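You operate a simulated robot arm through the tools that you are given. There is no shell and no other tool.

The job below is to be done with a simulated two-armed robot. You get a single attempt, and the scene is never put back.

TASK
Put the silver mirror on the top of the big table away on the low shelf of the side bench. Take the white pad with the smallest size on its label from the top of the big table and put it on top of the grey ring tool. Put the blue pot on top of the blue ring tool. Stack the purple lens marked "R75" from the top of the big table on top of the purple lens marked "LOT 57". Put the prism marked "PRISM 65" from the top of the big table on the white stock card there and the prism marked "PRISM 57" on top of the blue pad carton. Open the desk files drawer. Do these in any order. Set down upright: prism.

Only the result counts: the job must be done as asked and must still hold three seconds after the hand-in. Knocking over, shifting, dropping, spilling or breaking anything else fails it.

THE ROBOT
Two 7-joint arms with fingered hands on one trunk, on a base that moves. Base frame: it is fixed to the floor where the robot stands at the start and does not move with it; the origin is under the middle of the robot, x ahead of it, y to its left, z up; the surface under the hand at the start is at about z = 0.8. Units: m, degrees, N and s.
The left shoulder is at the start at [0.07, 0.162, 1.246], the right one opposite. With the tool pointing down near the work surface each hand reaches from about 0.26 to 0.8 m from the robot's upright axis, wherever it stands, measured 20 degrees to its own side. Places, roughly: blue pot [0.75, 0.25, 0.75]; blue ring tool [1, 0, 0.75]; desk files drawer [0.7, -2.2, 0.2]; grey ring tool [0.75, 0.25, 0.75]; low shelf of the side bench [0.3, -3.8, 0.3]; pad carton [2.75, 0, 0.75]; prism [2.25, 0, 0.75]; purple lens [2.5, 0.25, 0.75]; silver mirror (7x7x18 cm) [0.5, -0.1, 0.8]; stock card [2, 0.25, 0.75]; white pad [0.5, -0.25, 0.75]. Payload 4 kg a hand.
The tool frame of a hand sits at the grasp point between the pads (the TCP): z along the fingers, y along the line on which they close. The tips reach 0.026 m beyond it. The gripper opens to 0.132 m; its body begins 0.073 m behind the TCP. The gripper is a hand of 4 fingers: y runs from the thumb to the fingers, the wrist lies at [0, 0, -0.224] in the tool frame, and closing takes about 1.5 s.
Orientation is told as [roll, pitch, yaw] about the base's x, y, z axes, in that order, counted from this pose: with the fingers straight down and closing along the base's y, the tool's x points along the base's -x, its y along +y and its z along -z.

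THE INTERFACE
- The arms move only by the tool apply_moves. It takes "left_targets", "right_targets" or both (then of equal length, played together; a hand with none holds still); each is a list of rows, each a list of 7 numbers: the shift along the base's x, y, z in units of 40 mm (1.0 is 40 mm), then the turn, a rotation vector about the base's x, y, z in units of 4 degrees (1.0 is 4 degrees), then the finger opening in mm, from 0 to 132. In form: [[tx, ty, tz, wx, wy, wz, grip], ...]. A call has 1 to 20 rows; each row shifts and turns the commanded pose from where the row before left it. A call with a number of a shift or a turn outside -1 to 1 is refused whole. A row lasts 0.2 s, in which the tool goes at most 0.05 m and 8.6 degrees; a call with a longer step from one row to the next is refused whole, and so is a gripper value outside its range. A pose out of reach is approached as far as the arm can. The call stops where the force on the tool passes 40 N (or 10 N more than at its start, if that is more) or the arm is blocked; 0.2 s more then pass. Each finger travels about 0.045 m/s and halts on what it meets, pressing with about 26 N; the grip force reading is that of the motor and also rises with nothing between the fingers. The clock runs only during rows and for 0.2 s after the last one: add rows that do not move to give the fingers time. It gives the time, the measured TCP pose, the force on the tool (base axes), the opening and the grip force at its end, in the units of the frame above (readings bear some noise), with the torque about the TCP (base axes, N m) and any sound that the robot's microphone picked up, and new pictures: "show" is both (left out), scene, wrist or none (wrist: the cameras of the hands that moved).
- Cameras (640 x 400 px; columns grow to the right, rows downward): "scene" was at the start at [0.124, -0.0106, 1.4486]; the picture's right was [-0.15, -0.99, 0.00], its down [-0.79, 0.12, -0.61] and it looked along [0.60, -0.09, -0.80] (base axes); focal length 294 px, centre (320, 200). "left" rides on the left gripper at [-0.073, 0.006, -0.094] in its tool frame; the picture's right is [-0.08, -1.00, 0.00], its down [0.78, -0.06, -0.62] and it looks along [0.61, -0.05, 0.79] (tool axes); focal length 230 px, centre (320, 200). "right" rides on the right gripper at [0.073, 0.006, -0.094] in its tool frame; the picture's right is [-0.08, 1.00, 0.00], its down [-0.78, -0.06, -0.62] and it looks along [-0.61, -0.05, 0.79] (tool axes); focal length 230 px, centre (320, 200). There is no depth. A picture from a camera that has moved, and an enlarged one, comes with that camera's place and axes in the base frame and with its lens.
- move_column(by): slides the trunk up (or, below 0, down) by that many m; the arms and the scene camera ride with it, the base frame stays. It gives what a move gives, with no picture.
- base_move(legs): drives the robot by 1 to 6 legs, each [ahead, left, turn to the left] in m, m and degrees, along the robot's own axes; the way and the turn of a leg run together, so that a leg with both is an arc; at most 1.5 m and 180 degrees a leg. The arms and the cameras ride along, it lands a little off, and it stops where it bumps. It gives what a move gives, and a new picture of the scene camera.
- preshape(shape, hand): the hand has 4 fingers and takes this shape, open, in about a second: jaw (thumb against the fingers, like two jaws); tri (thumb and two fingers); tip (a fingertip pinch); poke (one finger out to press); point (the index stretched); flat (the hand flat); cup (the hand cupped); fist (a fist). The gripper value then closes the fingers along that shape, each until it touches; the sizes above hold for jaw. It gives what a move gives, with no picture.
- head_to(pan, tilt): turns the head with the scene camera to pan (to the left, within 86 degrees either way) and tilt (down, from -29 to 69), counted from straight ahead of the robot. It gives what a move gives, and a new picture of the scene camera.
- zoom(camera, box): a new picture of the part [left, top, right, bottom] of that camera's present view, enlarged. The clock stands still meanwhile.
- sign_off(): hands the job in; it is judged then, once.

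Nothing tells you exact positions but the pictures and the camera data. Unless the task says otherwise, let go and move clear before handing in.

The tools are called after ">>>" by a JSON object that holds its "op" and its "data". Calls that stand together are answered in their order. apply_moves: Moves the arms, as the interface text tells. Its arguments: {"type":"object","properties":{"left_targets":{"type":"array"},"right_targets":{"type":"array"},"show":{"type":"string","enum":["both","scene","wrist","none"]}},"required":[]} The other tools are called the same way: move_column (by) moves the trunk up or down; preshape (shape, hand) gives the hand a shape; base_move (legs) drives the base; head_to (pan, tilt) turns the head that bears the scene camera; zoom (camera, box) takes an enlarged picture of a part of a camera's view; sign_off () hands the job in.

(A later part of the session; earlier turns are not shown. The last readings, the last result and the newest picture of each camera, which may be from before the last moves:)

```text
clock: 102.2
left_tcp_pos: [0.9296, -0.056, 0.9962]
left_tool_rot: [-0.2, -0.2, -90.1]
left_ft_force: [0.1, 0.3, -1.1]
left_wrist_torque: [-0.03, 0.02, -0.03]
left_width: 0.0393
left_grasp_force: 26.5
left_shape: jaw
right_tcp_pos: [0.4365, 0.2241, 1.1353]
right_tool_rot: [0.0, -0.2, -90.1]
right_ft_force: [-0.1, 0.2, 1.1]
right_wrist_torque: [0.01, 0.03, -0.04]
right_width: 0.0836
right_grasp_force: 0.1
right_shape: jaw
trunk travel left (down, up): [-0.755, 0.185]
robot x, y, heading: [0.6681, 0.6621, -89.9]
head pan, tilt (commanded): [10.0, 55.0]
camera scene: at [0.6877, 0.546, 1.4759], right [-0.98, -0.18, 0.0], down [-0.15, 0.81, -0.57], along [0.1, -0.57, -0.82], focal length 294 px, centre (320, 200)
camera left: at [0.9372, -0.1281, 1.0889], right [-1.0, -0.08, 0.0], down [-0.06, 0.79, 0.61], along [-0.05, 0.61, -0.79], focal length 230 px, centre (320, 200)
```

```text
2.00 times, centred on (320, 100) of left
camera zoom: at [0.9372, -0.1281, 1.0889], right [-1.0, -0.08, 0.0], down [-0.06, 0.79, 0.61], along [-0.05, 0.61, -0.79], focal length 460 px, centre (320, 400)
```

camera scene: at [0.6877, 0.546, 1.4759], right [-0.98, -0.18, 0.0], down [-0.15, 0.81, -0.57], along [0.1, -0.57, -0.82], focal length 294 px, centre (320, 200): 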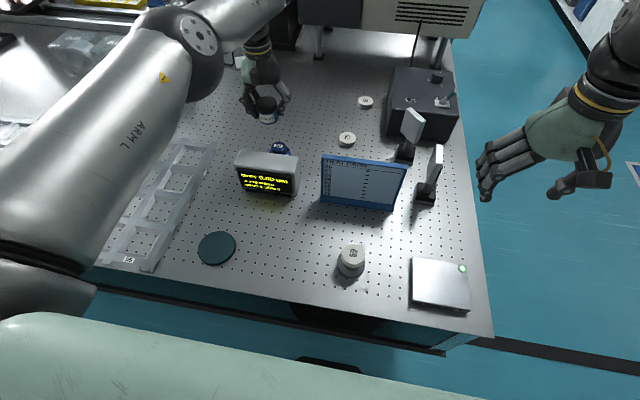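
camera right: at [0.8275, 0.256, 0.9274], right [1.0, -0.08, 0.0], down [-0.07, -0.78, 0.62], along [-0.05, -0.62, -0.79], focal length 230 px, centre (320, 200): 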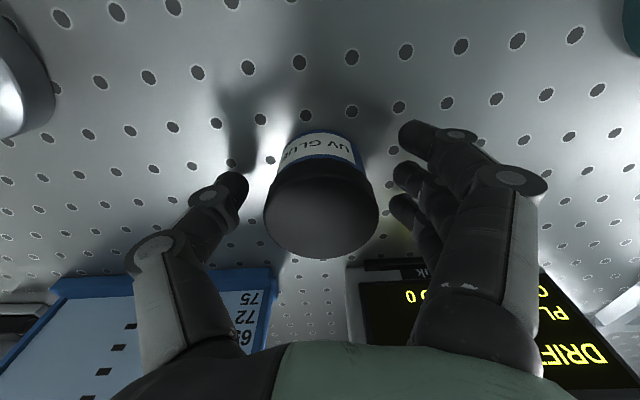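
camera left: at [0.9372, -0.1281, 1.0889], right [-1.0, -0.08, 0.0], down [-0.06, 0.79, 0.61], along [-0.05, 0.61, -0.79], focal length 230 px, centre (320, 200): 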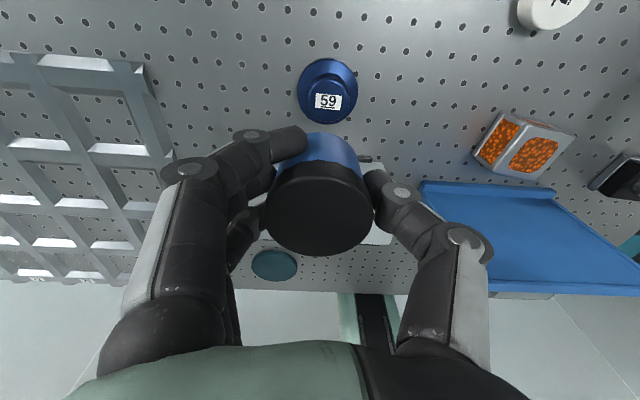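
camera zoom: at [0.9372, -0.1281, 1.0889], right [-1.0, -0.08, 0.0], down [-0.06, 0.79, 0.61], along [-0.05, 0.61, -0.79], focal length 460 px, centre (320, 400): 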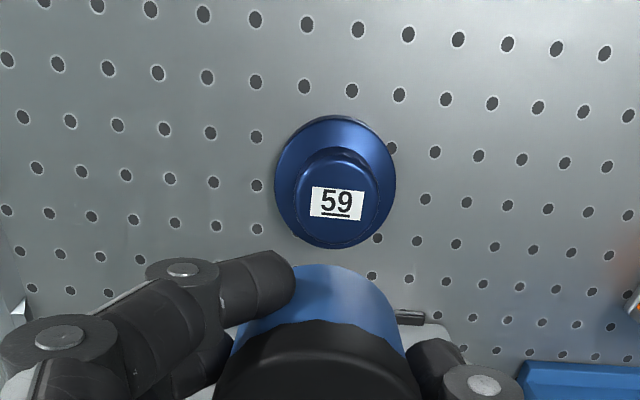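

The ring tool's knob is at [0.924, -0.065]. I'll centre the pot over it and descend to just above.

>>> {"op": "apply_moves", "data": {"left_targets": [[-0.14, -0.21, 0, 0, 0, 0, 20], [0, 0, -0.86, 0, 0, 0, 20], [0, 0, -0.86, 0, 0, 0, 20], [0, 0, -0.86, 0, 0, 0, 20], [0, 0, 0, 0, 0, 0, 20]], "show": "wrist"}}

>>> {"op": "zoom", "data": {"camera": "scene", "box": [220, 60, 340, 160]}}

```text
clock: 103.4
left_tcp_pos: [0.9174, -0.0572, 0.8904]
left_tool_rot: [0.0, -0.2, -89.9]
left_ft_force: [0.0, 0.5, 0.0]
left_wrist_torque: [0.01, 0.01, 0.0]
left_width: 0.0398
left_grasp_force: 26.1
left_shape: jaw
left hand out of reach, approached as far as the arm can: row 3
right_tcp_pos: [0.4346, 0.224, 1.1325]
right_tool_rot: [0.0, -0.1, -90.0]
right_ft_force: [0.5, -0.6, 0.3]
right_wrist_torque: [0.01, 0.0, 0.0]
right_width: 0.0835
right_grasp_force: 0.0
right_shape: jaw
trunk travel left (down, up): [-0.755, 0.185]
robot x, y, heading: [0.6758, 0.6683, -89.5]
head pan, tilt (commanded): [10.0, 55.0]
camera left: at [0.9235, -0.1301, 0.9833], right [-1.0, -0.08, 0.0], down [-0.06, 0.79, 0.62], along [-0.05, 0.61, -0.79], focal length 230 px, centre (320, 200)
```

left: 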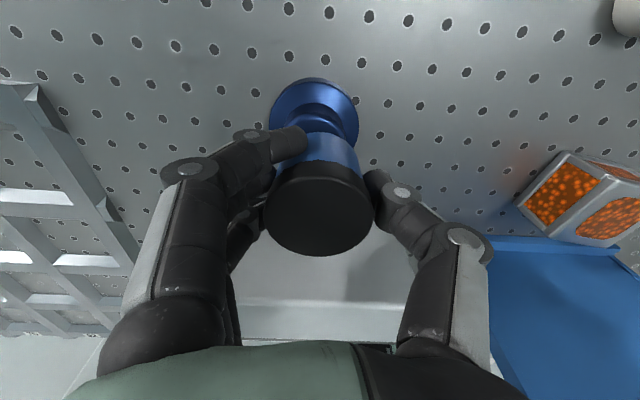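

```text
4.00 times, centred on (280, 110) of scene
camera zoom: at [0.685, 0.545, 1.4757], right [-0.98, -0.18, 0.0], down [-0.14, 0.81, -0.57], along [0.1, -0.56, -0.82], focal length 1176 px, centre (480, 560)
```

zoom: 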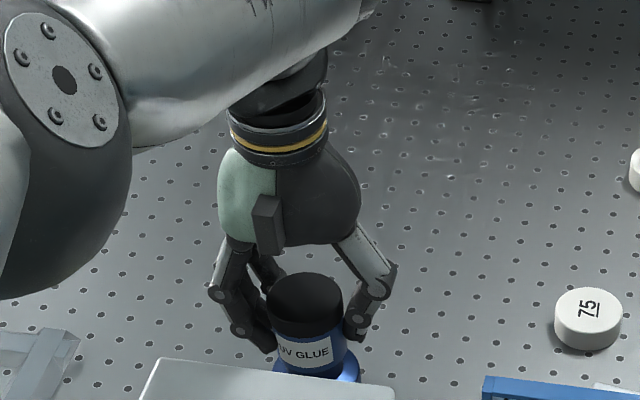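

The arm is just at its limit, about 7 mm short. I'll lower the trunk with the hand raised to match, which brings the shoulder closer to the wrist's height.

>>> {"op": "apply_moves", "data": {"left_targets": [[0, 0, 0.9, 0, 0, 0, 20], [0, 0, 0.9, 0, 0, 0, 20], [0, 0, 0.5, 0, 0, 0, 20], [0, 0, 0, 0, 0, 0, 20]], "show": "none"}}

>>> {"op": "move_column", "data": {"by": -0.08}}

```text
clock: 104.4
left_tcp_pos: [0.9214, -0.059, 0.9829]
left_tool_rot: [0.0, 0.1, -90.0]
left_ft_force: [0.1, -0.6, -0.8]
left_wrist_torque: [0.03, 0.03, -0.02]
left_width: 0.0398
left_grasp_force: 26.2
left_shape: jaw
right_tcp_pos: [0.4334, 0.2231, 1.1327]
right_tool_rot: [0.1, -0.1, -90.0]
right_ft_force: [0.0, -0.4, -0.3]
right_wrist_torque: [0.02, 0.01, -0.02]
right_width: 0.0836
right_grasp_force: 0.1
right_shape: jaw
trunk travel left (down, up): [-0.755, 0.185]
robot x, y, heading: [0.6678, 0.6681, -90.1]
head pan, tilt (commanded): [10.0, 55.0]
```

```text
clock: 105.6
left_tcp_pos: [0.9212, -0.0582, 0.9054]
left_tool_rot: [0.1, -0.1, -90.0]
left_ft_force: [0.5, -0.3, -0.3]
left_wrist_torque: [0.03, -0.01, 0.0]
left_width: 0.0397
left_grasp_force: 26.0
left_shape: jaw
right_tcp_pos: [0.4345, 0.2236, 1.0545]
right_tool_rot: [0.1, 0.0, -90.0]
right_ft_force: [0.9, 0.7, -0.1]
right_wrist_torque: [0.01, 0.02, -0.02]
right_width: 0.0835
right_grasp_force: 0.1
right_shape: jaw
trunk travel left (down, up): [-0.675, 0.265]
robot x, y, heading: [0.6696, 0.6628, -89.8]
head pan, tilt (commanded): [10.0, 55.0]
```

>>> {"op": "apply_moves", "data": {"left_targets": [[0.08, -0.17, 0, 0, 0, 0, 20], [0, 0, -0.2, 0, 0, 0, 20], [0, 0, 0, 0, 0, 0, 20]], "show": "both"}}

>>> {"op": "zoom", "data": {"camera": "left", "box": [220, 50, 420, 200]}}

>>> {"op": "zoom", "data": {"camera": "scene", "box": [220, 60, 340, 160]}}

```text
clock: 106.4
left_tcp_pos: [0.9216, -0.0571, 0.8956]
left_tool_rot: [-0.1, -0.1, -90.1]
left_ft_force: [0.0, 0.7, -0.8]
left_wrist_torque: [0.04, -0.01, 0.01]
left_width: 0.0396
left_grasp_force: 25.9
left_shape: jaw
left hand out of reach, approached as far as the arm can: row 1
right_tcp_pos: [0.4339, 0.2244, 1.0535]
right_tool_rot: [0.0, -0.1, -90.1]
right_ft_force: [-0.5, 0.5, -0.8]
right_wrist_torque: [-0.03, -0.01, 0.0]
right_width: 0.0834
right_grasp_force: 0.1
right_shape: jaw
trunk travel left (down, up): [-0.675, 0.265]
robot x, y, heading: [0.6719, 0.6647, -90.1]
head pan, tilt (commanded): [10.0, 55.0]
camera scene: at [0.6845, 0.5449, 1.3957], right [-0.98, -0.18, 0.0], down [-0.14, 0.81, -0.57], along [0.1, -0.56, -0.82], focal length 294 px, centre (320, 200)
camera left: at [0.9275, -0.1317, 0.989], right [-1.0, -0.08, 0.0], down [-0.06, 0.79, 0.62], along [-0.05, 0.61, -0.79], focal length 230 px, centre (320, 200)
```

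scene: 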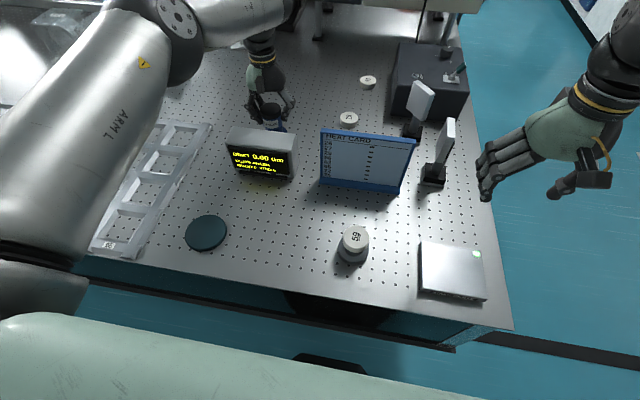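
left: 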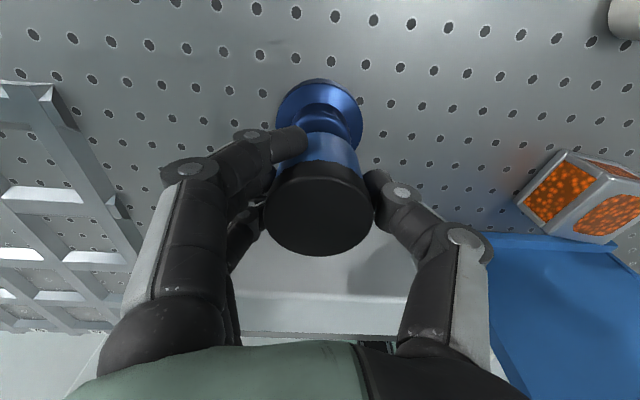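

```text
2.67 times, centred on (320, 125) of left
camera zoom: at [0.9275, -0.1317, 0.989], right [-1.0, -0.08, 0.0], down [-0.06, 0.79, 0.62], along [-0.05, 0.61, -0.79], focal length 614 px, centre (320, 400)
```

zoom: 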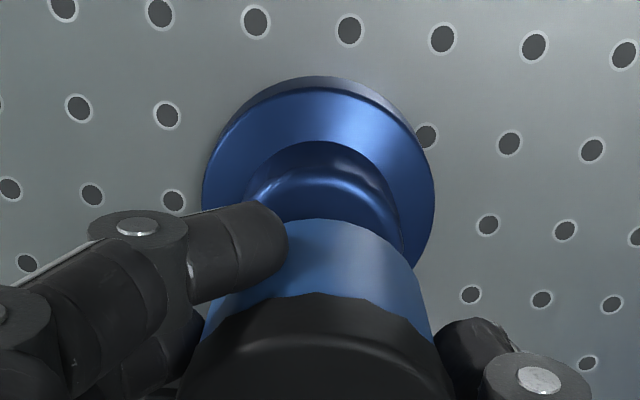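

```text
4.00 times, centred on (280, 110) of scene
camera zoom: at [0.6845, 0.5449, 1.3957], right [-0.98, -0.18, 0.0], down [-0.14, 0.81, -0.57], along [0.1, -0.56, -0.82], focal length 1176 px, centre (480, 560)
```

zoom: 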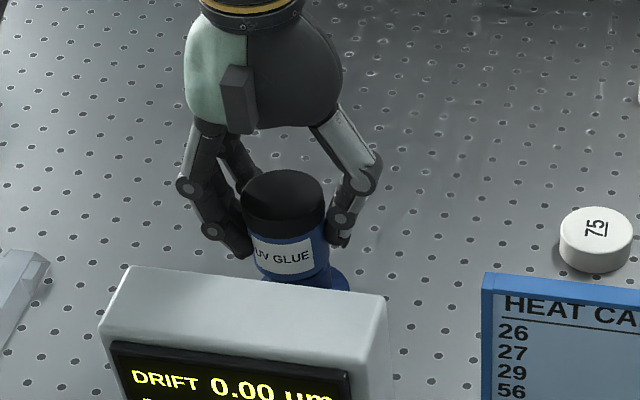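

Still 7 mm short in y. The pot hangs about 2 cm above the knob, so a 1 cm base nudge toward the table is safe.

>>> {"op": "base_move", "data": {"legs": [[0.012, 0, 0]]}}

>>> {"op": "zoom", "data": {"camera": "left", "box": [220, 50, 420, 200]}}

```text
clock: 107.1
left_tcp_pos: [0.9211, -0.0677, 0.8983]
left_tool_rot: [0.0, -0.2, -90.0]
left_ft_force: [-0.2, 0.4, -1.9]
left_wrist_torque: [-0.02, -0.01, -0.02]
left_width: 0.0394
left_grasp_force: 25.9
left_shape: jaw
right_tcp_pos: [0.4347, 0.2143, 1.0557]
right_tool_rot: [0.1, -0.3, -90.1]
right_ft_force: [0.0, 0.4, -0.2]
right_wrist_torque: [-0.02, 0.01, 0.07]
right_width: 0.0835
right_grasp_force: 0.0
right_shape: jaw
trunk travel left (down, up): [-0.675, 0.265]
robot x, y, heading: [0.6697, 0.6544, -89.9]
head pan, tilt (commanded): [10.0, 55.0]
camera scene: at [0.6846, 0.5365, 1.3961], right [-0.98, -0.18, 0.0], down [-0.14, 0.81, -0.58], along [0.1, -0.57, -0.82], focal length 294 px, centre (320, 200)
```

scene: 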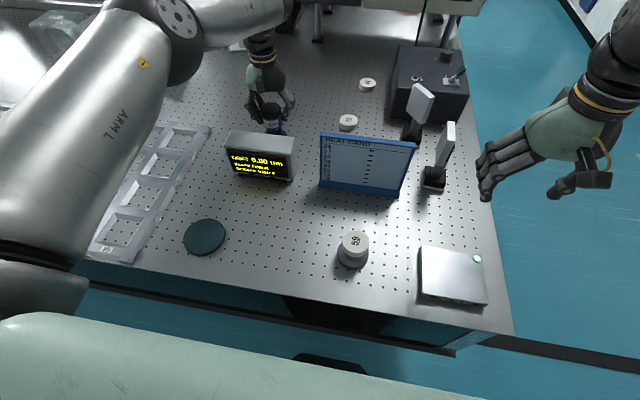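

```text
2.67 times, centred on (320, 125) of left
camera zoom: at [0.9274, -0.1411, 0.9914], right [-1.0, -0.08, 0.0], down [-0.06, 0.79, 0.61], along [-0.05, 0.61, -0.79], focal length 614 px, centre (320, 400)
```

zoom: 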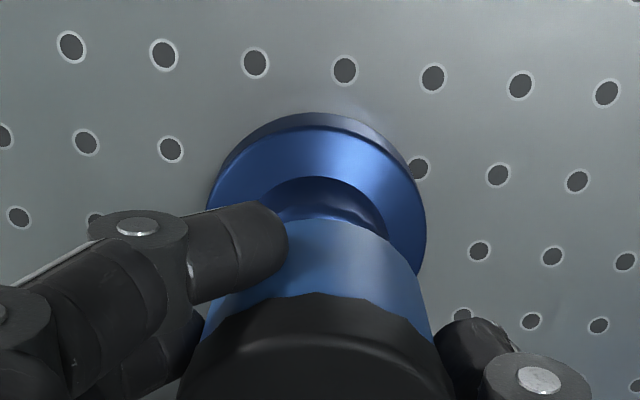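

Now the pot is over the knob: shift back 4 mm in y and lower in small steps.

>>> {"op": "apply_moves", "data": {"left_targets": [[0.04, 0.1, 0, 0, 0, 0, 20], [0, 0, -0.12, 0, 0, 0, 20], [0, 0, -0.12, 0, 0, 0, 20], [0, 0, -0.1, 0, 0, 0, 20]], "show": "wrist"}}

>>> {"op": "zoom", "data": {"camera": "scene", "box": [220, 60, 340, 160]}}

```text
clock: 108.1
left_tcp_pos: [0.9244, -0.0665, 0.882]
left_tool_rot: [-0.1, -0.1, -90.0]
left_ft_force: [-0.5, 0.1, 0.3]
left_wrist_torque: [-0.02, 0.03, -0.02]
left_width: 0.04
left_grasp_force: 25.8
left_shape: jaw
right_tcp_pos: [0.4334, 0.2125, 1.0539]
right_tool_rot: [0.1, -0.2, -90.0]
right_ft_force: [-0.5, 1.0, -0.4]
right_wrist_torque: [0.01, 0.01, -0.01]
right_width: 0.0833
right_grasp_force: 0.1
right_shape: jaw
trunk travel left (down, up): [-0.675, 0.265]
robot x, y, heading: [0.6723, 0.6553, -90.0]
head pan, tilt (commanded): [10.0, 55.0]
camera left: at [0.9296, -0.1393, 0.9754], right [-1.0, -0.08, 0.0], down [-0.06, 0.79, 0.62], along [-0.05, 0.61, -0.79], focal length 230 px, centre (320, 200)
```

left: 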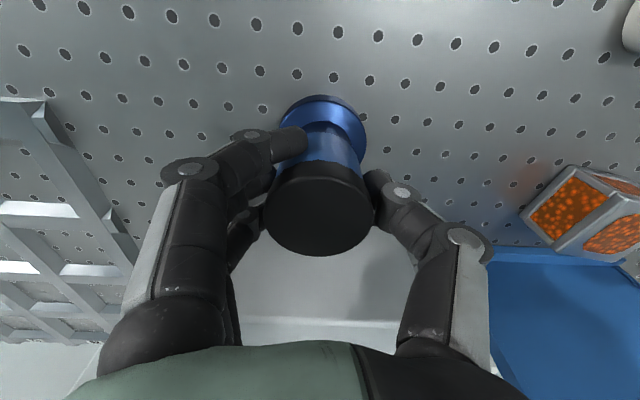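

```text
4.00 times, centred on (280, 110) of scene
camera zoom: at [0.6848, 0.5338, 1.3958], right [-0.98, -0.18, 0.0], down [-0.14, 0.81, -0.57], along [0.1, -0.56, -0.82], focal length 1176 px, centre (480, 560)
```

zoom: 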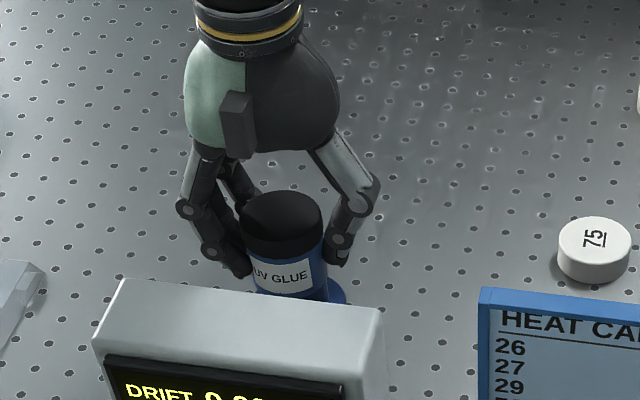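

>>> {"op": "apply_moves", "data": {"left_targets": [[-0.05, 0.05, -0.08, 0, 0, 0, 20], [0, 0, -0.08, 0, 0, 0, 20]], "show": "none"}}

```text
clock: 108.7
left_tcp_pos: [0.9209, -0.0658, 0.8804]
left_tool_rot: [0.0, -0.4, -89.9]
left_ft_force: [2.9, -4.2, 16.4]
left_wrist_torque: [0.02, -0.18, -0.05]
left_width: 0.0397
left_grasp_force: 26.0
left_shape: jaw
right_tcp_pos: [0.4337, 0.2136, 1.0544]
right_tool_rot: [0.1, -0.1, -90.0]
right_ft_force: [0.3, -0.5, -0.8]
right_wrist_torque: [-0.04, -0.02, -0.01]
right_width: 0.0836
right_grasp_force: 0.1
right_shape: jaw
trunk travel left (down, up): [-0.675, 0.265]
robot x, y, heading: [0.6697, 0.6561, -89.9]
head pan, tilt (commanded): [10.0, 55.0]
```

Contact at 16 N: the pot is on the knob. Easing and opening.

>>> {"op": "apply_moves", "data": {"left_targets": [[0, 0, 0.06, 0, 0, 0, 50], [0, 0, 0, 0, 0, 0, 70], [0, 0, 0, 0, 0, 0, 80], [0, 0, 0, 0, 0, 0, 84], [0, 0, 0, 0, 0, 0, 84]], "show": "wrist"}}

>>> {"op": "zoom", "data": {"camera": "scene", "box": [220, 60, 340, 160]}}

```text
clock: 109.9
left_tcp_pos: [0.9212, -0.0644, 0.8792]
left_tool_rot: [0.0, -0.1, -90.0]
left_ft_force: [0.3, -1.1, -0.2]
left_wrist_torque: [0.01, 0.0, -0.01]
left_width: 0.0834
left_grasp_force: 0.1
left_shape: jaw
right_tcp_pos: [0.4347, 0.2123, 1.054]
right_tool_rot: [0.1, -0.1, -89.9]
right_ft_force: [-0.5, -0.5, -0.9]
right_wrist_torque: [0.01, 0.0, 0.03]
right_width: 0.0834
right_grasp_force: 0.0
right_shape: jaw
trunk travel left (down, up): [-0.675, 0.265]
robot x, y, heading: [0.6716, 0.6542, -89.9]
head pan, tilt (commanded): [10.0, 55.0]
camera left: at [0.927, -0.1381, 0.972], right [-1.0, -0.08, 0.0], down [-0.06, 0.79, 0.62], along [-0.05, 0.61, -0.79], focal length 230 px, centre (320, 200)
```

left: 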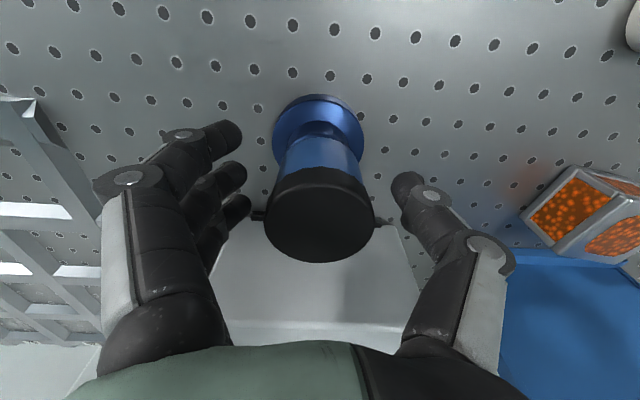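

```text
4.00 times, centred on (280, 110) of scene
camera zoom: at [0.6846, 0.5333, 1.3957], right [-0.98, -0.18, 0.0], down [-0.14, 0.81, -0.57], along [0.1, -0.56, -0.82], focal length 1176 px, centre (480, 560)
```

zoom: 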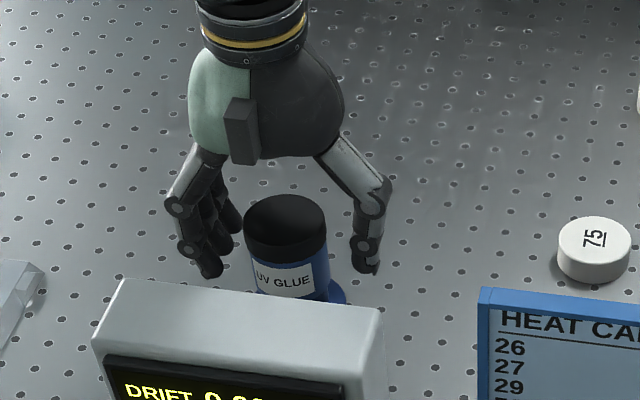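

The pot stands on the blue ring tool. I'll rise straight up with the trunk, then draw the hand back.

>>> {"op": "move_column", "data": {"by": 0.13}}

>>> {"op": "apply_moves", "data": {"left_targets": [[0, 0.3, 0.7, 0, 0, 0, 90], [0, 0.8, 0.4, 0, 0, 0, 90], [0, 0.9, 0.3, 0, 0, 0, 90], [0, 0.9, 0.2, 0, 0, 0, 90], [0, 0.9, 0, 0, 0, 0, 90], [0, 0.9, 0, 0, 0, 0, 90], [0, 0.9, 0, 0, 0, 0, 90], [0, 0.6, 0, 0, 0, 0, 90], [0, 0, 0, 0, 0, 0, 90]], "show": "scene"}}

>>> {"op": "zoom", "data": {"camera": "scene", "box": [220, 80, 380, 200]}}

```text
clock: 111.5
left_tcp_pos: [0.9206, -0.0657, 1.0079]
left_tool_rot: [-0.1, 0.0, -89.9]
left_ft_force: [-0.1, 0.8, 0.3]
left_wrist_torque: [0.01, 0.0, -0.04]
left_width: 0.0834
left_grasp_force: 0.0
left_shape: jaw
right_tcp_pos: [0.4336, 0.2122, 1.1823]
right_tool_rot: [0.1, -0.1, -89.9]
right_ft_force: [0.0, 0.0, -0.3]
right_wrist_torque: [0.03, 0.0, 0.03]
right_width: 0.0835
right_grasp_force: 0.0
right_shape: jaw
trunk travel left (down, up): [-0.805, 0.135]
robot x, y, heading: [0.673, 0.6489, -89.7]
head pan, tilt (commanded): [10.0, 55.0]
```

```text
clock: 113.5
left_tcp_pos: [0.9187, 0.1816, 1.0715]
left_tool_rot: [0.0, -0.1, -89.9]
left_ft_force: [0.4, 0.3, -0.1]
left_wrist_torque: [-0.01, 0.0, 0.0]
left_width: 0.0896
left_grasp_force: 0.1
left_shape: jaw
right_tcp_pos: [0.4334, 0.2124, 1.1837]
right_tool_rot: [0.1, -0.1, -89.9]
right_ft_force: [-0.5, 0.1, 0.0]
right_wrist_torque: [0.0, 0.04, 0.02]
right_width: 0.0837
right_grasp_force: 0.1
right_shape: jaw
trunk travel left (down, up): [-0.805, 0.135]
robot x, y, heading: [0.6724, 0.6524, -90.0]
head pan, tilt (commanded): [10.0, 55.0]
camera scene: at [0.6843, 0.5328, 1.5257], right [-0.98, -0.18, 0.0], down [-0.14, 0.81, -0.57], along [0.1, -0.56, -0.82], focal length 294 px, centre (320, 200)
```

scene: 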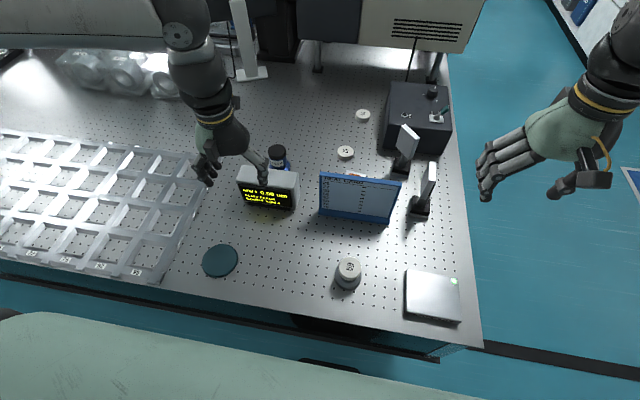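

```text
3.33 times, centred on (300, 140) of scene
camera zoom: at [0.6843, 0.5328, 1.5257], right [-0.98, -0.18, 0.0], down [-0.14, 0.81, -0.57], along [0.1, -0.56, -0.82], focal length 980 px, centre (387, 400)
```

zoom: 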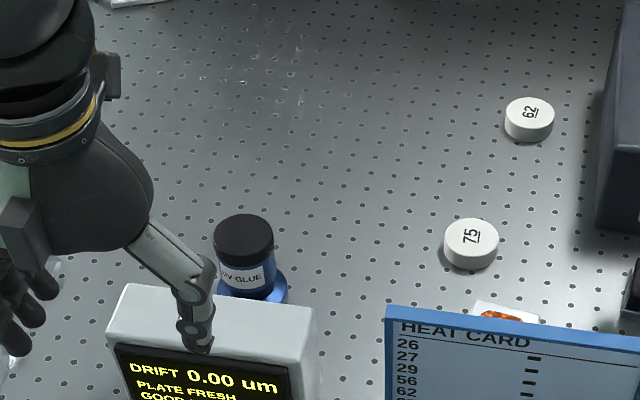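

The pot is done. Now I'll back off a little and strafe along the aisle to the far end of the table.

>>> {"op": "base_move", "data": {"legs": [[-0.05, 0, 0], [0, 1.35, 0]]}}

>>> {"op": "head_to", "data": {"pan": 15, "tilt": 45}}

```text
clock: 120.6
left_tcp_pos: [2.234, 0.2454, 1.0708]
left_tool_rot: [0.0, -0.1, -89.3]
left_ft_force: [0.1, -0.7, -0.3]
left_wrist_torque: [-0.01, -0.03, 0.04]
left_width: 0.0895
left_grasp_force: 0.1
left_shape: jaw
right_tcp_pos: [1.748, 0.2704, 1.1829]
right_tool_rot: [0.2, -0.1, -89.4]
right_ft_force: [-0.2, 1.0, -0.4]
right_wrist_torque: [-0.02, -0.05, 0.02]
right_width: 0.0834
right_grasp_force: 0.1
right_shape: jaw
trunk travel left (down, up): [-0.805, 0.135]
robot x, y, heading: [1.9846, 0.7141, -89.0]
head pan, tilt (commanded): [10.0, 55.0]
camera scene: at [1.996, 0.5933, 1.5257], right [-0.98, -0.19, 0.0], down [-0.15, 0.81, -0.57], along [0.11, -0.56, -0.82], focal length 294 px, centre (320, 200)
```

scene: 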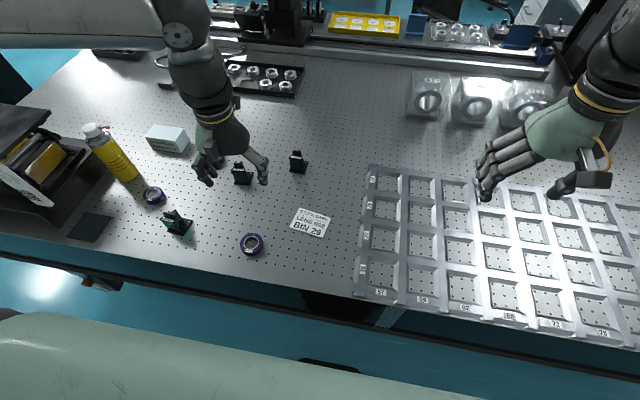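

```text
clock: 121.3
left_tcp_pos: [2.2351, 0.2452, 1.0717]
left_tool_rot: [0.0, -0.1, -89.4]
left_ft_force: [-0.2, -0.3, 0.1]
left_wrist_torque: [0.01, 0.0, -0.01]
left_width: 0.0895
left_grasp_force: 0.0
left_shape: jaw
right_tcp_pos: [1.7499, 0.2702, 1.1836]
right_tool_rot: [0.2, 0.0, -89.4]
right_ft_force: [-0.3, -0.4, -0.4]
right_wrist_torque: [0.0, -0.03, 0.01]
right_width: 0.0832
right_grasp_force: 0.1
right_shape: jaw
trunk travel left (down, up): [-0.805, 0.135]
robot x, y, heading: [1.984, 0.7145, -89.2]
head pan, tilt (commanded): [15.0, 45.0]
camera scene: at [2.0054, 0.5859, 1.5391], right [-0.96, -0.27, 0.0], down [-0.19, 0.68, -0.71], along [0.19, -0.68, -0.71], focal length 294 px, centre (320, 200)
```

scene: 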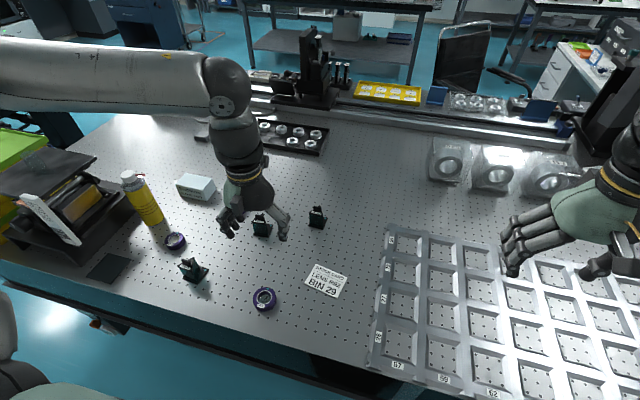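

The card, three prisms, the lenses and the carton are in view. Zooming to read labels.

>>> {"op": "zoom", "data": {"camera": "scene", "box": [140, 170, 300, 310]}}

>>> {"op": "zoom", "data": {"camera": "scene", "box": [230, 190, 370, 310]}}

>>> {"op": "zoom", "data": {"camera": "left", "box": [0, 0, 640, 400]}}

>>> {"op": "zoom", "data": {"camera": "scene", "box": [80, 140, 240, 260]}}

```text
2.86 times, centred on (220, 240) of scene
camera zoom: at [2.0054, 0.5859, 1.5391], right [-0.96, -0.27, 0.0], down [-0.19, 0.68, -0.71], along [0.19, -0.68, -0.71], focal length 840 px, centre (606, 86)
```

zoom: 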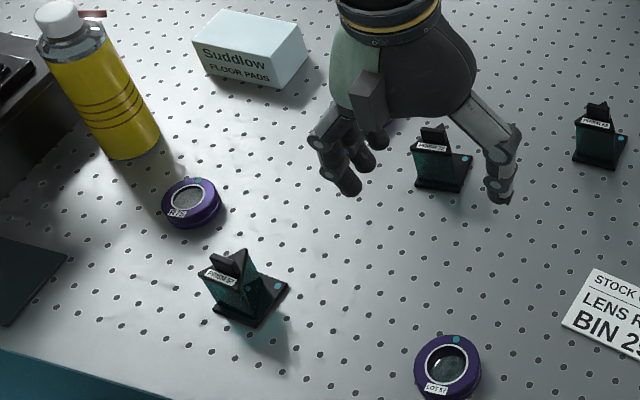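

```text
3.33 times, centred on (300, 250) of scene
camera zoom: at [2.0054, 0.5859, 1.5391], right [-0.96, -0.27, 0.0], down [-0.19, 0.68, -0.71], along [0.19, -0.68, -0.71], focal length 980 px, centre (387, 33)
```

zoom: 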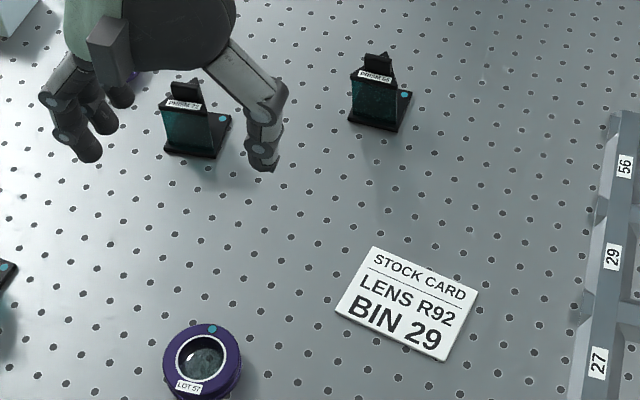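

```text
1.00 times, centred on (320, 200) of left (not enlarged: the box is as wide or as high as the picture)
camera zoom: at [2.2416, 0.1717, 1.165], right [-1.0, -0.09, 0.0], down [-0.07, 0.78, 0.62], along [-0.05, 0.61, -0.79], focal length 230 px, centre (320, 200)
```

zoom: 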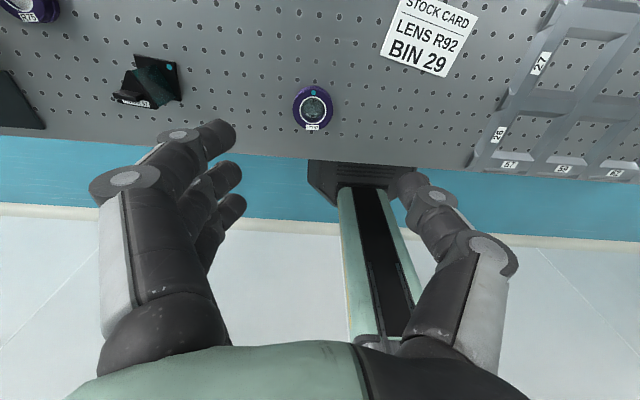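

```text
3.33 times, centred on (160, 200) of scene
camera zoom: at [2.0054, 0.5859, 1.5391], right [-0.96, -0.27, 0.0], down [-0.19, 0.68, -0.71], along [0.19, -0.68, -0.71], focal length 980 px, centre (853, 200)
```

zoom: 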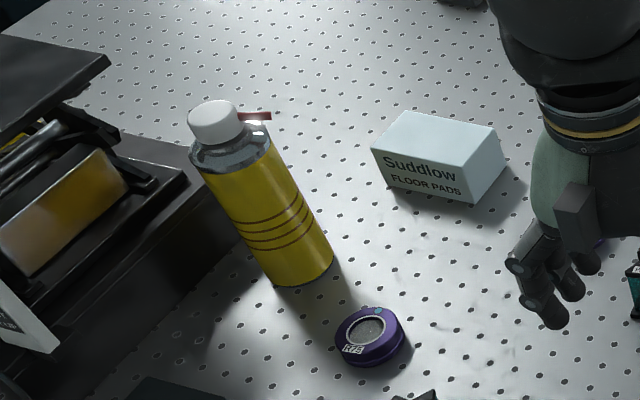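

>>> {"op": "zoom", "data": {"camera": "scene", "box": [178, 255, 228, 287]}}

>>> {"op": "zoom", "data": {"camera": "scene", "box": [240, 205, 290, 240]}}

>>> {"op": "zoom", "data": {"camera": "scene", "box": [300, 200, 340, 230]}}

>>> {"op": "zoom", "data": {"camera": "scene", "box": [155, 225, 195, 255]}}

>>> {"op": "zoom", "data": {"camera": "scene", "box": [245, 280, 285, 315]}}

```text
12.50 times, centred on (203, 271) of scene
camera zoom: at [2.0054, 0.5859, 1.5391], right [-0.96, -0.27, 0.0], down [-0.19, 0.68, -0.71], along [0.19, -0.68, -0.71], focal length 3675 px, centre (1782, -688)
```

zoom: 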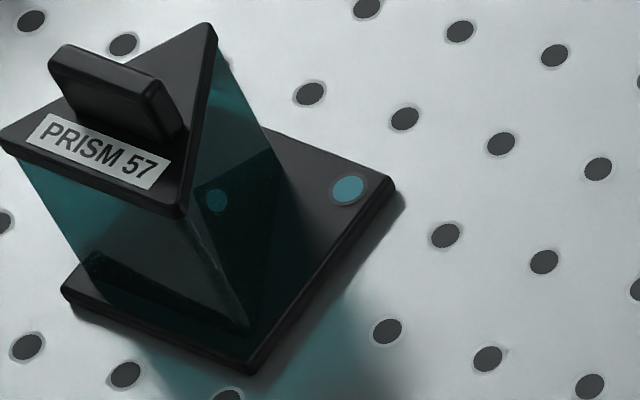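

```text
11.43 times, centred on (265, 222) of scene
camera zoom: at [2.0054, 0.5859, 1.5391], right [-0.96, -0.27, 0.0], down [-0.19, 0.68, -0.71], along [0.19, -0.68, -0.71], focal length 3360 px, centre (949, -57)
```

zoom: 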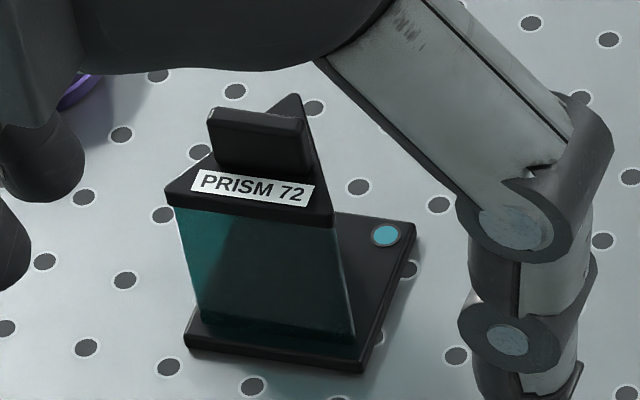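

```text
13.33 times, centred on (320, 215) of scene
camera zoom: at [2.0054, 0.5859, 1.5391], right [-0.96, -0.27, 0.0], down [-0.19, 0.68, -0.71], along [0.19, -0.68, -0.71], focal length 3920 px, centre (320, 0)
```

zoom: 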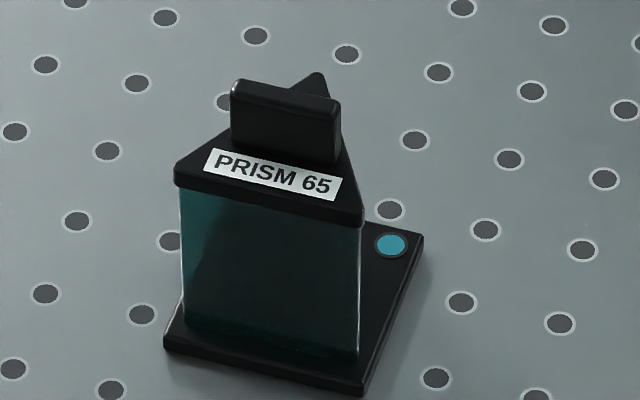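

```text
13.33 times, centred on (175, 240) of scene
camera zoom: at [2.0054, 0.5859, 1.5391], right [-0.96, -0.27, 0.0], down [-0.19, 0.68, -0.71], along [0.19, -0.68, -0.71], focal length 3920 px, centre (2253, -333)
```

zoom: 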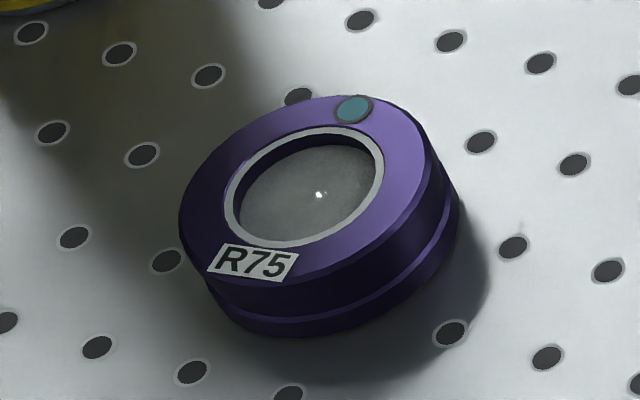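

```text
11.43 times, centred on (265, 298) of scene
camera zoom: at [2.0054, 0.5859, 1.5391], right [-0.96, -0.27, 0.0], down [-0.19, 0.68, -0.71], along [0.19, -0.68, -0.71], focal length 3360 px, centre (949, -914)
```

zoom: 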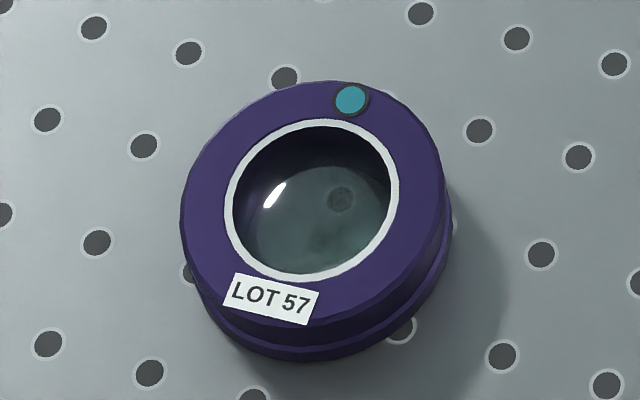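

All labels are read: PRISM 57 at about [2.46, 0.26], PRISM 65 at about [2.184, -0.02], card at about [2.10, 0.18], LOT 57 at about [2.243, 0.278], R75 at about [2.584, 0.177], carton at about [2.63, -0.03]. First is PRISM 65 onto the card, so I'll place the base for the left arm.

>>> {"op": "base_move", "data": {"legs": [[0.04, -0.03, -0.8]]}}

>>> {"op": "head_to", "data": {"pan": 12, "tilt": 52}}

```text
clock: 122.2
left_tcp_pos: [2.2044, 0.2082, 1.0735]
left_tool_rot: [-0.3, -0.4, -90.0]
left_ft_force: [-0.1, 1.1, -0.3]
left_wrist_torque: [-0.05, 0.04, 0.02]
left_width: 0.0895
left_grasp_force: 0.2
left_shape: jaw
right_tcp_pos: [1.7197, 0.2392, 1.1878]
right_tool_rot: [-0.3, -0.7, -90.0]
right_ft_force: [1.0, 0.3, -0.1]
right_wrist_torque: [-0.03, 0.05, -0.02]
right_width: 0.0836
right_grasp_force: 0.0
right_shape: jaw
trunk travel left (down, up): [-0.805, 0.135]
robot x, y, heading: [1.9522, 0.6785, -89.9]
head pan, tilt (commanded): [15.0, 45.0]
camera scene: at [1.9807, 0.5549, 1.5398], right [-0.97, -0.26, 0.01], down [-0.19, 0.68, -0.71], along [0.18, -0.69, -0.7], focal length 294 px, centre (320, 200)
```

scene: 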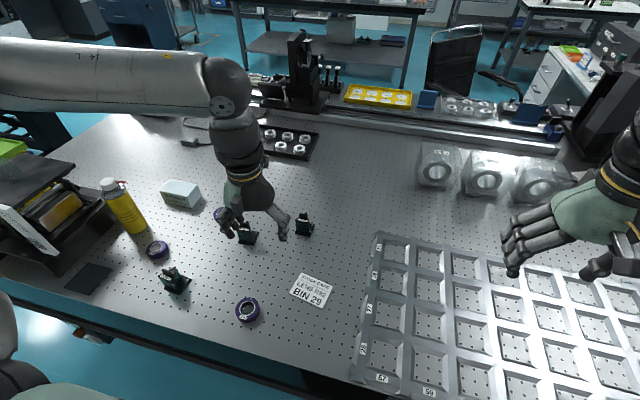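

```text
clock: 122.9
left_tcp_pos: [2.2018, 0.2047, 1.0705]
left_tool_rot: [-0.1, -0.1, -90.0]
left_ft_force: [-0.8, 0.5, 0.3]
left_wrist_torque: [-0.01, 0.02, -0.04]
left_width: 0.0894
left_grasp_force: 0.0
left_shape: jaw
right_tcp_pos: [1.7159, 0.2344, 1.1849]
right_tool_rot: [0.1, -0.2, -89.9]
right_ft_force: [-0.9, -0.5, -0.5]
right_wrist_torque: [0.0, -0.02, -0.02]
right_width: 0.084
right_grasp_force: 0.0
right_shape: jaw
trunk travel left (down, up): [-0.805, 0.135]
robot x, y, heading: [1.9516, 0.6785, -89.7]
head pan, tilt (commanded): [12.0, 52.0]
camera scene: at [1.97, 0.5532, 1.5297], right [-0.98, -0.21, 0.0], down [-0.17, 0.77, -0.62], along [0.13, -0.6, -0.79], focal length 294 px, centre (320, 200)
```

scene: 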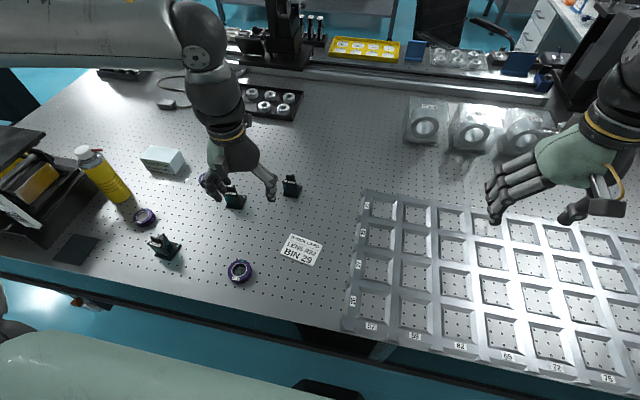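

Now bring the left hand above PRISM 65 and take a closer look at its handle.

>>> {"op": "move_column", "data": {"by": -0.05}}

>>> {"op": "apply_moves", "data": {"left_targets": [[-0.07, -0.93, 0, 0, 0, 0, 70], [-0.07, -0.93, 0, 0, 0, 0, 70], [-0.07, -0.93, 0, 0, 0, 0, 70], [-0.07, -0.93, 0, 0, 0, 0, 70], [-0.07, -0.93, 0, 0, 0, 0, 70], [-0.07, -0.93, 0, 0, 0, 0, 70], [0, 0, 0, 0, 0, 0, 70]], "show": "both"}}

>>> {"op": "zoom", "data": {"camera": "left", "box": [240, 40, 400, 160]}}

>>> {"op": "zoom", "data": {"camera": "scene", "box": [260, 150, 340, 210]}}

```text
clock: 123.8
left_tcp_pos: [2.1998, 0.2029, 1.0223]
left_tool_rot: [0.0, -0.1, -89.9]
left_ft_force: [-0.5, -0.3, 0.7]
left_wrist_torque: [0.0, -0.02, -0.04]
left_width: 0.0898
left_grasp_force: 0.0
left_shape: jaw
right_tcp_pos: [1.7146, 0.2336, 1.1343]
right_tool_rot: [0.0, -0.2, -89.9]
right_ft_force: [-0.6, 0.4, 0.0]
right_wrist_torque: [-0.01, 0.02, 0.0]
right_width: 0.0836
right_grasp_force: 0.1
right_shape: jaw
trunk travel left (down, up): [-0.755, 0.185]
robot x, y, heading: [1.9567, 0.6742, -89.9]
head pan, tilt (commanded): [12.0, 52.0]
```

```text
clock: 125.5
left_tcp_pos: [2.1833, -0.0152, 1.0232]
left_tool_rot: [-0.2, 0.0, -90.1]
left_ft_force: [0.1, 0.3, 0.1]
left_wrist_torque: [-0.01, 0.0, -0.01]
left_width: 0.0706
left_grasp_force: 0.2
left_shape: jaw
right_tcp_pos: [1.7144, 0.2337, 1.1343]
right_tool_rot: [0.2, -0.2, -90.1]
right_ft_force: [0.6, 0.1, 0.1]
right_wrist_torque: [-0.02, 0.03, -0.01]
right_width: 0.0832
right_grasp_force: 0.0
right_shape: jaw
trunk travel left (down, up): [-0.755, 0.185]
robot x, y, heading: [1.9541, 0.6717, -90.0]
head pan, tilt (commanded): [12.0, 52.0]
camera scene: at [1.9695, 0.5526, 1.4796], right [-0.98, -0.21, 0.0], down [-0.16, 0.77, -0.62], along [0.13, -0.6, -0.79], focal length 294 px, centre (320, 200)
camera left: at [2.1887, -0.0884, 1.1155], right [-1.0, -0.08, 0.0], down [-0.06, 0.79, 0.62], along [-0.05, 0.61, -0.79], focal length 230 px, centre (320, 200)
```

scene: 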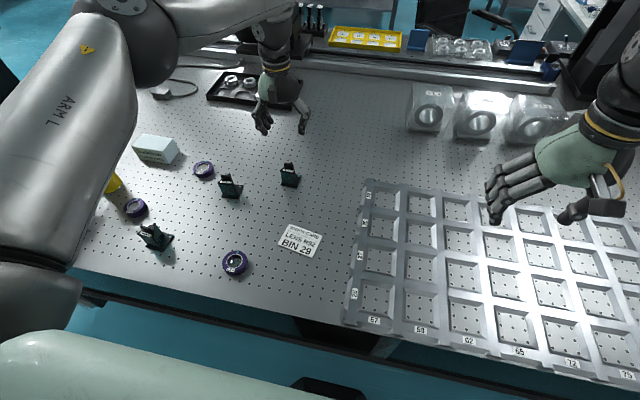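
left: 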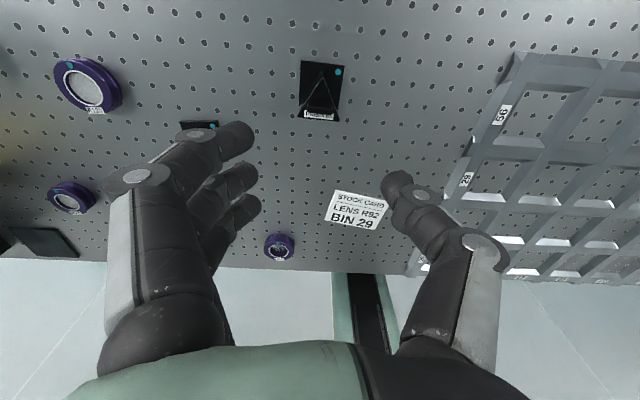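

```text
3.33 times, centred on (320, 100) of left
camera zoom: at [2.1887, -0.0884, 1.1155], right [-1.0, -0.08, 0.0], down [-0.06, 0.79, 0.62], along [-0.05, 0.61, -0.79], focal length 767 px, centre (320, 533)
```

zoom: 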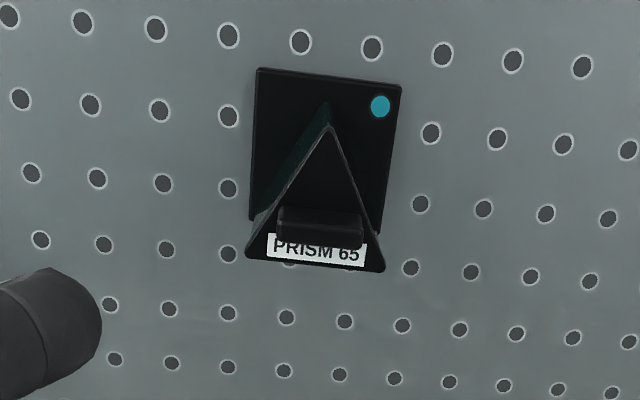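

```text
6.67 times, centred on (300, 180) of scene
camera zoom: at [1.9695, 0.5526, 1.4796], right [-0.98, -0.21, 0.0], down [-0.16, 0.77, -0.62], along [0.13, -0.6, -0.79], focal length 1960 px, centre (453, 333)
```

zoom: 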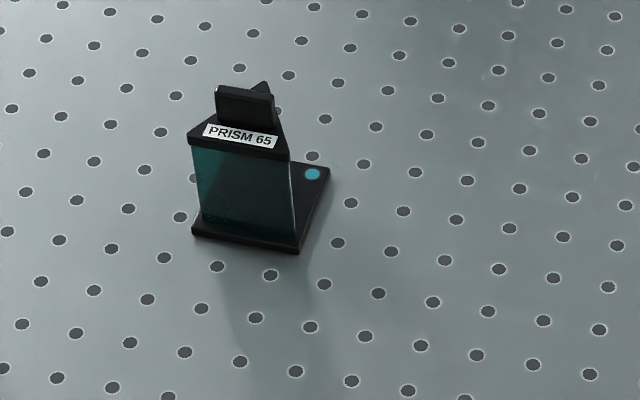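

PRISM 65's handle bar is about 26 mm long along x, centred at [2.183, -0.022], top near z=0.876 and cap near 0.858. I'll line up and come down to just above it.

>>> {"op": "apply_moves", "data": {"left_targets": [[0, -0.16, -0.8, 0, 0, 0, 60], [0, 0, -0.9, 0, 0, 0, 60], [0, 0, -0.8, 0, 0, 0, 60], [0, 0, 0, 0, 0, 0, 60]], "show": "wrist"}}

>>> {"op": "zoom", "data": {"camera": "left", "box": [200, 60, 440, 240]}}

>>> {"op": "zoom", "data": {"camera": "scene", "box": [230, 110, 350, 200]}}

```text
clock: 126.5
left_tcp_pos: [2.1845, -0.0284, 0.9207]
left_tool_rot: [0.0, -0.1, -90.0]
left_ft_force: [-0.2, -0.3, -0.8]
left_wrist_torque: [0.01, 0.0, 0.02]
left_width: 0.0606
left_grasp_force: 0.0
left_shape: jaw
right_tcp_pos: [1.7136, 0.2326, 1.1339]
right_tool_rot: [0.2, -0.2, -90.0]
right_ft_force: [-0.2, -0.7, 0.1]
right_wrist_torque: [-0.04, -0.02, 0.0]
right_width: 0.0837
right_grasp_force: 0.1
right_shape: jaw
trunk travel left (down, up): [-0.755, 0.185]
robot x, y, heading: [1.9531, 0.6767, -90.0]
head pan, tilt (commanded): [12.0, 52.0]
camera left: at [2.1903, -0.1005, 1.0152], right [-1.0, -0.08, 0.0], down [-0.06, 0.79, 0.62], along [-0.05, 0.61, -0.79], focal length 230 px, centre (320, 200)
```

left: 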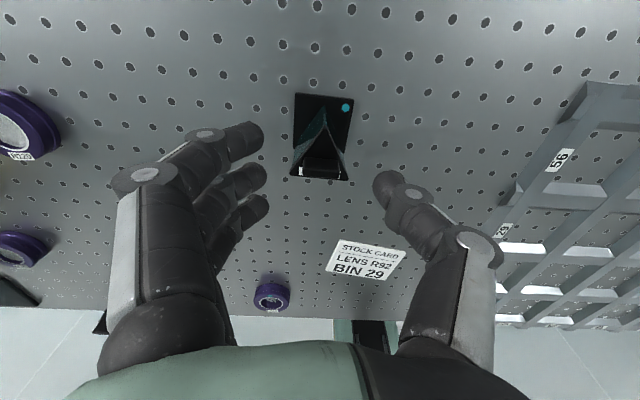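

```text
2.22 times, centred on (320, 150) of left
camera zoom: at [2.1903, -0.1005, 1.0152], right [-1.0, -0.08, 0.0], down [-0.06, 0.79, 0.62], along [-0.05, 0.61, -0.79], focal length 511 px, centre (320, 311)
```

zoom: 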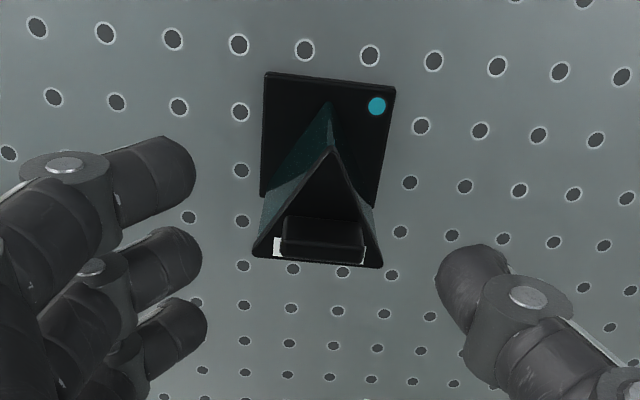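

```text
4.44 times, centred on (290, 155) of scene
camera zoom: at [1.9682, 0.5518, 1.4795], right [-0.98, -0.21, 0.0], down [-0.16, 0.77, -0.62], along [0.13, -0.6, -0.79], focal length 1307 px, centre (453, 400)
```

zoom: 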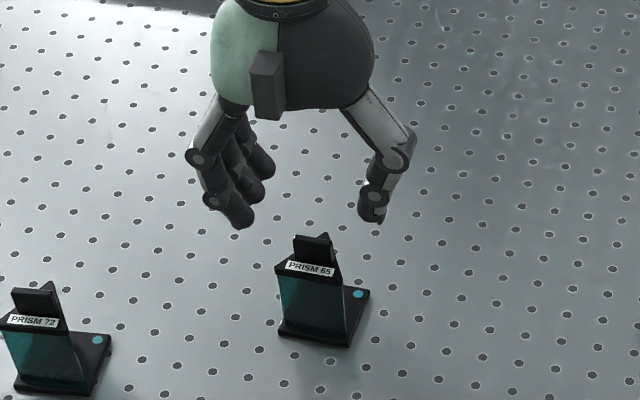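

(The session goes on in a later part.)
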